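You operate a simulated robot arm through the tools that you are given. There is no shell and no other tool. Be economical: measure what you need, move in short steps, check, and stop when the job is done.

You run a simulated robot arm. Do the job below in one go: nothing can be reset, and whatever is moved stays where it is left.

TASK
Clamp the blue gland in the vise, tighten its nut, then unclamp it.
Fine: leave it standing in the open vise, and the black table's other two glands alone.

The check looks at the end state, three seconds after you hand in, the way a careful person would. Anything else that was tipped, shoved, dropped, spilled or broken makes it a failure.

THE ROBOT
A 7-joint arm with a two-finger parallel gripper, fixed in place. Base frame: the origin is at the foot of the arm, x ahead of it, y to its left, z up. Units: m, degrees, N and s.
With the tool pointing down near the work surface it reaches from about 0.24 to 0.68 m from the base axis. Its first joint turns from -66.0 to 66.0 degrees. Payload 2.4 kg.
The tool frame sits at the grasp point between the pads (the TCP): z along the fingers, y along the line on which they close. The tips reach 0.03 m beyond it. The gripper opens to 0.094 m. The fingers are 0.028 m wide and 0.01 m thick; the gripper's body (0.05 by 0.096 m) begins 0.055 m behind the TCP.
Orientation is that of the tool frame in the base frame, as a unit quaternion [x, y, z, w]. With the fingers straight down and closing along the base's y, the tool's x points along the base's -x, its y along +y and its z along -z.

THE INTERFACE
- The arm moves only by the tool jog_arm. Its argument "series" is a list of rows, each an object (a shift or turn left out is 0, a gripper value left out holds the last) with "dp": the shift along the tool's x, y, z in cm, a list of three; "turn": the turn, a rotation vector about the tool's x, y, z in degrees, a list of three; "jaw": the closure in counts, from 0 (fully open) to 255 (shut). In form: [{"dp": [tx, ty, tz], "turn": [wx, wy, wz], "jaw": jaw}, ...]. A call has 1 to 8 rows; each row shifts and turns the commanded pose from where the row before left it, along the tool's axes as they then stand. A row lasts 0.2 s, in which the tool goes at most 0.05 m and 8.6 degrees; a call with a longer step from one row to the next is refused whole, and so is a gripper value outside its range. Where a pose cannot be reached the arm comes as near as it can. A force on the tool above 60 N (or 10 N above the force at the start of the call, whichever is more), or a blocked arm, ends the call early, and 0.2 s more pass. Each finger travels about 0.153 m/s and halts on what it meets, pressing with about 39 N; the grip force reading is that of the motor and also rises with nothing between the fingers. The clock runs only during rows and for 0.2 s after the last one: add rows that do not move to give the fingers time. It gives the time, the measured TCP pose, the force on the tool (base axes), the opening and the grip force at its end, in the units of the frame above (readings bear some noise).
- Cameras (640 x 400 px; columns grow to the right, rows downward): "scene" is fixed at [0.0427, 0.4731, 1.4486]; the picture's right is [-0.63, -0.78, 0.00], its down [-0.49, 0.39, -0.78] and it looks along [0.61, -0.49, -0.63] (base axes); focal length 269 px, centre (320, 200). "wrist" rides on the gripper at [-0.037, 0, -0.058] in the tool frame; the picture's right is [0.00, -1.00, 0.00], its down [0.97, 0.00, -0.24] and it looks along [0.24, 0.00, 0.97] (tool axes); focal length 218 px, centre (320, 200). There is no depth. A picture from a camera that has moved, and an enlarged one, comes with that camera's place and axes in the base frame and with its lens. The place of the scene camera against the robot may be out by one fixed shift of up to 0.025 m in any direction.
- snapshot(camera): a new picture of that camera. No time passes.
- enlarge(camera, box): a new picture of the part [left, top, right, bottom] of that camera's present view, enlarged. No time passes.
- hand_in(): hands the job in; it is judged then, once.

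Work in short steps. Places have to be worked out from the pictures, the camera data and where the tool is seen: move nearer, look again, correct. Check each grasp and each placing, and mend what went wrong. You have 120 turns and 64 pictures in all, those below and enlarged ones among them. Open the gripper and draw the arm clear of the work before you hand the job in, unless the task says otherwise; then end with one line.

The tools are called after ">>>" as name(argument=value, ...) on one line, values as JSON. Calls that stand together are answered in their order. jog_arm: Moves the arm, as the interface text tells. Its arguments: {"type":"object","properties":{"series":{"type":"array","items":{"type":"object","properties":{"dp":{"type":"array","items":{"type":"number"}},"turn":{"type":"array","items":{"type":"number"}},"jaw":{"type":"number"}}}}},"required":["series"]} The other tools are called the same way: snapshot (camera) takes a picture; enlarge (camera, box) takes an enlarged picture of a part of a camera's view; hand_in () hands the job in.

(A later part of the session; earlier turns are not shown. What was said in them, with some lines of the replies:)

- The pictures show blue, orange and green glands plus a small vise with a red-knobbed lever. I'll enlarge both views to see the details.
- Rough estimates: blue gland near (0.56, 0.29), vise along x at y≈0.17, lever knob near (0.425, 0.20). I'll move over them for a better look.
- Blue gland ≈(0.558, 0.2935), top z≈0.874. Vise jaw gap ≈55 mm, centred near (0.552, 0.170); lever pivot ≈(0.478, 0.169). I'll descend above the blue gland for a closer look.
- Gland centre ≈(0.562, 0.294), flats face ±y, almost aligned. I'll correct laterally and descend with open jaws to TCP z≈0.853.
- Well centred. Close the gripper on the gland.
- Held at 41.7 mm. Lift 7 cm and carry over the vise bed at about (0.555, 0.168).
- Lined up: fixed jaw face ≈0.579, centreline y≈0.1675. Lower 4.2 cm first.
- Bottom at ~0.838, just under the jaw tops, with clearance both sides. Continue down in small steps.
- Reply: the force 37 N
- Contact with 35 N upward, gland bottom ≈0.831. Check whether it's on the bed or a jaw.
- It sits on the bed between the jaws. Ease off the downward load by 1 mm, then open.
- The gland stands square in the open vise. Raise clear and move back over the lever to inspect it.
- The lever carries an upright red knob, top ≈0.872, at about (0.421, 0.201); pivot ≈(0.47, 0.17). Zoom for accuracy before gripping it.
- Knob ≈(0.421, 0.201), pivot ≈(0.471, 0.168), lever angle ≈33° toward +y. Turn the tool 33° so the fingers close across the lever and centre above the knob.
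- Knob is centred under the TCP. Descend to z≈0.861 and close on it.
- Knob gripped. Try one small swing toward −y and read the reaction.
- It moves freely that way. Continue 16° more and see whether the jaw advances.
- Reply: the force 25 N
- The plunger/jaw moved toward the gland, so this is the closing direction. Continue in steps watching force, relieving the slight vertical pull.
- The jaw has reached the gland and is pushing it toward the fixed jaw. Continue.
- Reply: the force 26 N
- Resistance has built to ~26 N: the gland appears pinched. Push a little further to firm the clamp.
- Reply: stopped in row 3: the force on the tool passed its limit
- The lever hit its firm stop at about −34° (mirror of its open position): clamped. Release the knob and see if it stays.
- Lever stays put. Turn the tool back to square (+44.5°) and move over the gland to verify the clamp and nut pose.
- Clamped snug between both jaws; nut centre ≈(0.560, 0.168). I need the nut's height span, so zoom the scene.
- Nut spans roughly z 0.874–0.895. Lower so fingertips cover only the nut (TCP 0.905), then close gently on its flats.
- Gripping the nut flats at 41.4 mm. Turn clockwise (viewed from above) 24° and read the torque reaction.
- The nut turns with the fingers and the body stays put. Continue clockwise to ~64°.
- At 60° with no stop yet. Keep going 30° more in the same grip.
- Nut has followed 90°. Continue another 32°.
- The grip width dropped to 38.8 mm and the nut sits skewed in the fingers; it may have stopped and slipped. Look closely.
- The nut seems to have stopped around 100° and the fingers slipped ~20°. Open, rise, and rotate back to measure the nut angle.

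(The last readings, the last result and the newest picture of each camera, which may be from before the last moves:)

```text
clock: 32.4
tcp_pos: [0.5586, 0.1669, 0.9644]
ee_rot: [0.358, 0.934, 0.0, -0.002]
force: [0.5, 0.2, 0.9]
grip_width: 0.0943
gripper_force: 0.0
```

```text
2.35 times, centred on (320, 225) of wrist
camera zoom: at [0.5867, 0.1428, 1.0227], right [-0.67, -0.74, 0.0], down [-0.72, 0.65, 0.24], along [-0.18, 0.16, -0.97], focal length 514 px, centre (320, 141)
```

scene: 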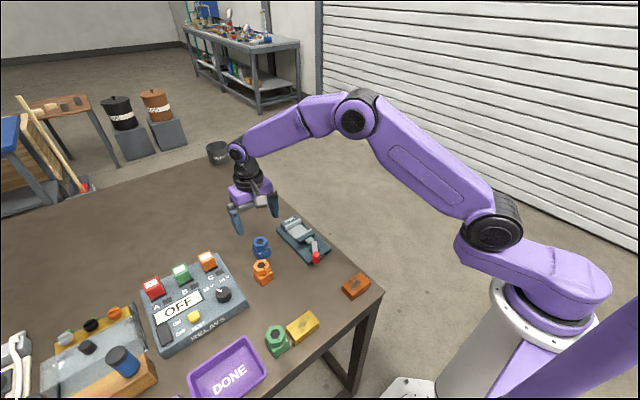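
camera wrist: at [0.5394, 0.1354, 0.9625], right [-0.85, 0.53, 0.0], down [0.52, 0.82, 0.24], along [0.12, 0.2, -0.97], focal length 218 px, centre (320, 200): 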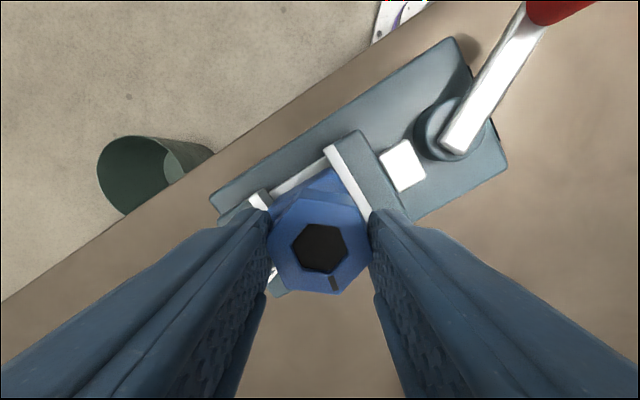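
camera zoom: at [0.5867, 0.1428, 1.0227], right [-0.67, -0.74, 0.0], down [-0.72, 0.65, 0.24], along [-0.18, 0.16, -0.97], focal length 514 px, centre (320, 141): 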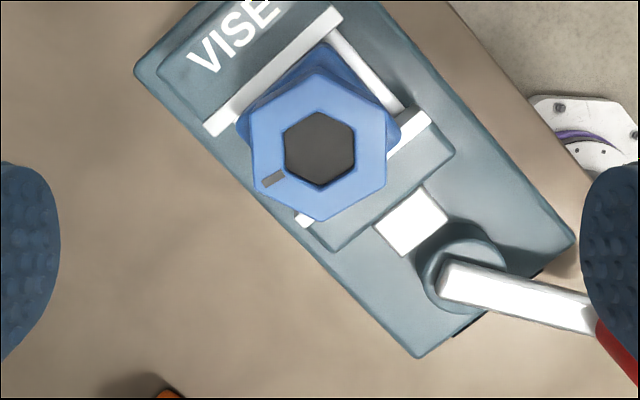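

Nut now at ≈101° clockwise and its flats line up with the fingers at +42°. Regrip and test by turning clockwise again.

>>> jog_arm(series=[{"dp": [0, 0, 3]}, {"dp": [0, 0, 3]}, {}, {"jaw": 255}, {}, {}])

>>> jog_arm(series=[{"turn": [0, 0, 6]}, {"turn": [0, 0, 6]}, {}])

>>> enlarge(camera="wrist", box=[230, 140, 410, 310])

```text
clock: 33.8
tcp_pos: [0.5588, 0.1664, 0.9038]
ee_rot: [0.359, 0.933, -0.002, -0.003]
force: [3.3, 1.9, -3.7]
grip_width: 0.0414
gripper_force: 38.7
```

```text
clock: 34.6
tcp_pos: [0.5594, 0.1673, 0.9043]
ee_rot: [0.455, 0.89, -0.001, -0.002]
force: [-1.0, 3.5, 1.4]
grip_width: 0.0403
gripper_force: 38.8
```

```text
2.35 times, centred on (320, 225) of wrist
camera zoom: at [0.5808, 0.1378, 0.9623], right [-0.81, -0.58, 0.0], down [-0.57, 0.79, 0.24], along [-0.15, 0.19, -0.97], focal length 514 px, centre (320, 141)
```

zoom: 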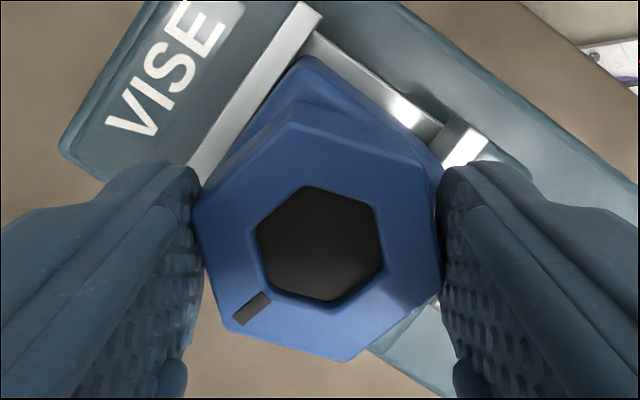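

The nut again refuses to pass ≈102° and the fingers slip: it's tight at its stop. Release, rise, and rotate to the lever orientation (−33°).

>>> jog_arm(series=[{"jaw": 150}, {"jaw": 0}, {}, {"dp": [0, 0, -4]}, {"dp": [0, 0, -4]}, {"turn": [0, 0, -8]}, {"turn": [0, 0, -8]}, {"turn": [0, 0, -8]}])

>>> jog_arm(series=[{"turn": [0, 0, -8]}, {"turn": [0, 0, -8]}, {"turn": [0, 0, -8]}, {"turn": [0, 0, -8]}, {"turn": [0, 0, -8]}, {"turn": [0, 0, -8]}, {"turn": [0, 0, -8]}, {"turn": [0, 0, -8]}])

>>> jog_arm(series=[{"dp": [3.3, 1.2, 0]}, {"dp": [3.3, 1.2, 0]}, {"dp": [3.3, 1.2, 0]}, {"dp": [3.2, 1.2, 0]}, {}])

>>> snapshot(camera="wrist")

```text
clock: 36.4
tcp_pos: [0.5602, 0.1672, 0.9844]
ee_rot: [0.258, 0.966, -0.002, -0.002]
force: [0.0, 0.4, 0.2]
grip_width: 0.0939
gripper_force: 0.1
```

```text
clock: 38.2
tcp_pos: [0.56, 0.1677, 0.9842]
ee_rot: [-0.293, 0.956, 0.0, -0.003]
force: [0.0, -0.6, 0.7]
grip_width: 0.0939
gripper_force: 0.2
```

```text
clock: 39.4
tcp_pos: [0.4227, 0.1326, 0.9851]
ee_rot: [-0.292, 0.956, 0.001, -0.003]
force: [0.6, 0.0, -0.6]
grip_width: 0.0941
gripper_force: 0.2
```

```text
17 pictures are left
camera wrist: at [0.4544, 0.1543, 1.0428], right [0.56, -0.83, 0.0], down [-0.8, -0.54, 0.24], along [-0.2, -0.13, -0.97], focal length 218 px, centre (320, 200)
```

wrist: 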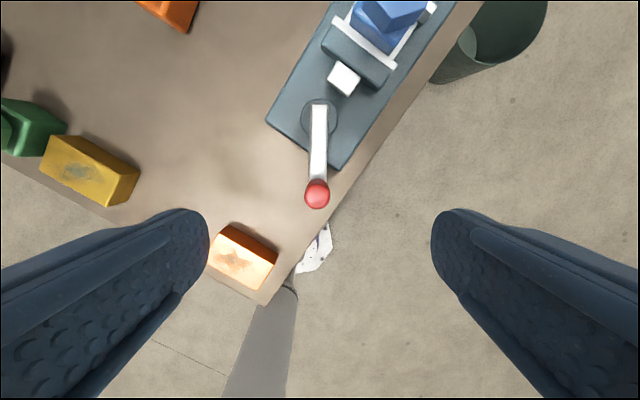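

Knob is under the TCP (2 mm lateral correction). Descend and grip it.

>>> jog_arm(series=[{"dp": [0, 0.2, 4]}, {"dp": [0, 0, 4]}, {"dp": [0, 0, 4.4]}, {}, {"jaw": 255}, {}, {}])

```text
clock: 41.0
tcp_pos: [0.4215, 0.1359, 0.8606]
ee_rot: [-0.291, 0.957, 0.0, -0.003]
force: [-0.2, 1.7, -6.6]
grip_width: 0.0202
gripper_force: 44.9
```

Gripped at 20 mm. Swing back toward +y (opening), mirroring the closing motion.

>>> jog_arm(series=[{"dp": [-0.06, 0.83, 0], "turn": [0, 0, 8]}, {"dp": [-0.06, 0.83, 0], "turn": [0, 0, 8]}, {"dp": [-0.06, 0.83, 0], "turn": [0, 0, 8]}, {}])

```text
clock: 42.0
tcp_pos: [0.4135, 0.158, 0.8611]
ee_rot: [-0.085, 0.996, 0.0, -0.003]
force: [8.4, 2.3, -31.6]
grip_width: 0.0203
gripper_force: 44.6
```

Moving freely; relieve the vertical pull by 1.5 mm and continue.

>>> jog_arm(series=[{"dp": [-0.08, 0.83, 0.15], "turn": [0, 0, 8]}, {"dp": [-0.06, 0.83, 0], "turn": [0, 0, 8]}, {"dp": [-0.06, 0.83, 0], "turn": [0, 0, 8]}, {}])

>>> enlarge(camera="scene", box=[250, 190, 350, 270])

```text
clock: 43.0
tcp_pos: [0.4155, 0.1834, 0.8613]
ee_rot: [0.125, 0.992, 0.0, -0.001]
force: [6.5, -4.4, 27.6]
grip_width: 0.0203
gripper_force: 44.8
```

```text
5.00 times, centred on (300, 230) of scene
camera zoom: at [0.0425, 0.4729, 1.4487], right [-0.63, -0.78, 0.0], down [-0.49, 0.39, -0.78], along [0.61, -0.49, -0.63], focal length 1346 px, centre (420, 50)
```

zoom: 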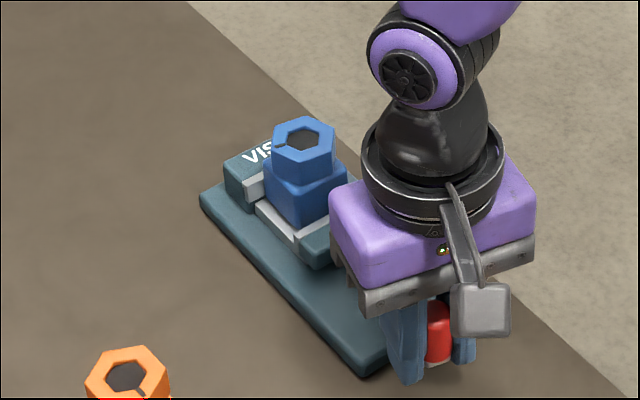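

Jaw has backed away; the gland stands. Continue to the original open position (+33°).

>>> jog_arm(series=[{"dp": [-0.06, 0.83, -0.1], "turn": [0, 0, 8]}, {"dp": [-0.06, 0.83, 0], "turn": [0, 0, 8]}, {"dp": [0, 0.25, 0], "turn": [0, 0, 2.5]}, {}])

```text
clock: 44.0
tcp_pos: [0.4215, 0.1994, 0.8618]
ee_rot: [0.281, 0.96, -0.001, -0.003]
force: [18.0, -13.5, 2.1]
grip_width: 0.02
gripper_force: 45.1
```

Lever is back at its original open position. Release and lift straight up, then check.

>>> jog_arm(series=[{"jaw": 150}, {"jaw": 0}, {}, {"dp": [0, 0, -4]}, {"dp": [0, 0, -4]}, {"dp": [0, 0, -4]}, {"dp": [0, 0, -4]}, {}])

>>> enlarge(camera="scene", box=[230, 190, 350, 290])

>>> snapshot(camera="wrist")

```text
clock: 45.8
tcp_pos: [0.4232, 0.2015, 1.0213]
ee_rot: [0.28, 0.96, -0.001, -0.002]
force: [0.5, 0.3, -0.7]
grip_width: 0.0939
gripper_force: 0.0
```

```text
4.00 times, centred on (290, 240) of scene
camera zoom: at [0.0427, 0.4731, 1.4486], right [-0.63, -0.78, 0.0], down [-0.49, 0.39, -0.78], along [0.61, -0.49, -0.63], focal length 1076 px, centre (440, 40)
```

zoom: 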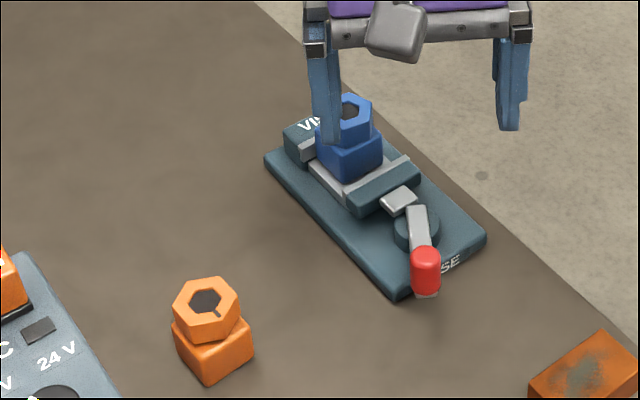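

```text
14 pictures are left
camera wrist: at [0.4536, 0.1825, 1.0787], right [-0.54, -0.84, 0.0], down [-0.82, 0.52, 0.24], along [-0.21, 0.13, -0.97], focal length 218 px, centre (320, 200)
```

wrist: 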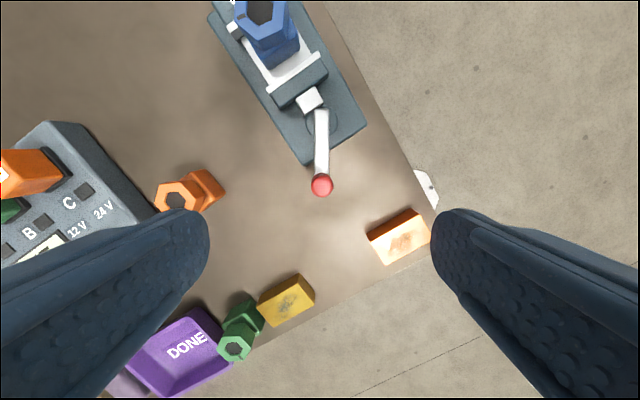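

Vise open, gland standing, lever as at the start. Draw the arm up and away and take a final look.

>>> jog_arm(series=[{"dp": [0, 0, -4.5]}, {"dp": [0, 0, -4.5]}, {"dp": [0, 0, -4.5]}, {"dp": [4, 0, -2]}, {"dp": [4, 0, 0]}, {}])

>>> snapshot(camera="scene")

>>> enlarge(camera="scene", box=[270, 195, 340, 260])

```text
clock: 47.2
tcp_pos: [0.3567, 0.2439, 1.1755]
ee_rot: [0.281, 0.96, -0.002, -0.001]
force: [-0.1, -0.7, 0.6]
grip_width: 0.094
gripper_force: 0.0
```

```text
13 pictures are left
```

scene: 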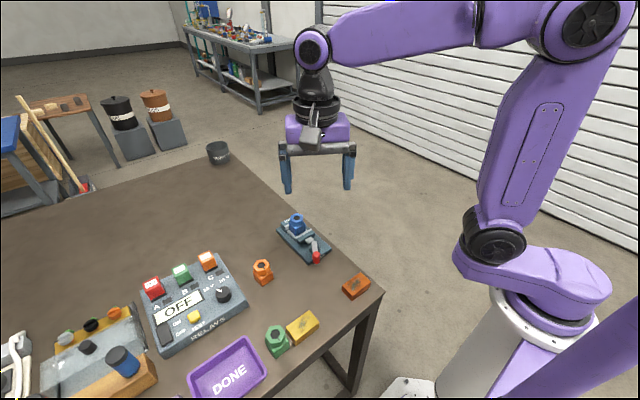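

```text
6.15 times, centred on (305, 228) of scene
camera zoom: at [0.0427, 0.4731, 1.4486], right [-0.63, -0.78, 0.0], down [-0.49, 0.39, -0.78], along [0.61, -0.49, -0.63], focal length 1656 px, centre (412, 31)
```

zoom: 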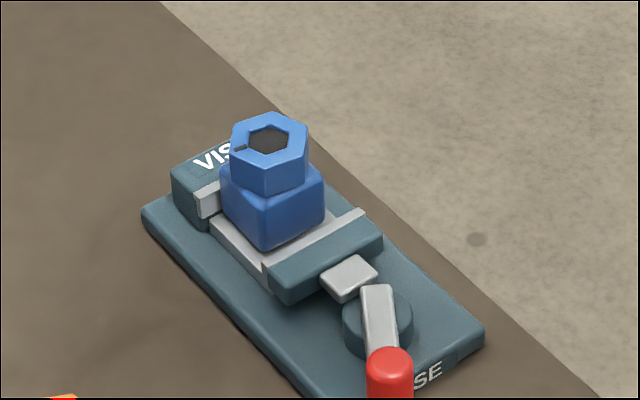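

The gland stands upright in the open vise with its nut turned about 102° clockwise to the stop. Nothing else has been disturbed and the arm is clear, so I hand in.

>>> hand_in()

```text
The job is handed in.
```

I clamped the blue gland, turned its nut about 102° clockwise until it would go no further, and unclamped it; it now stands in the open vise with the other two glands untouched.
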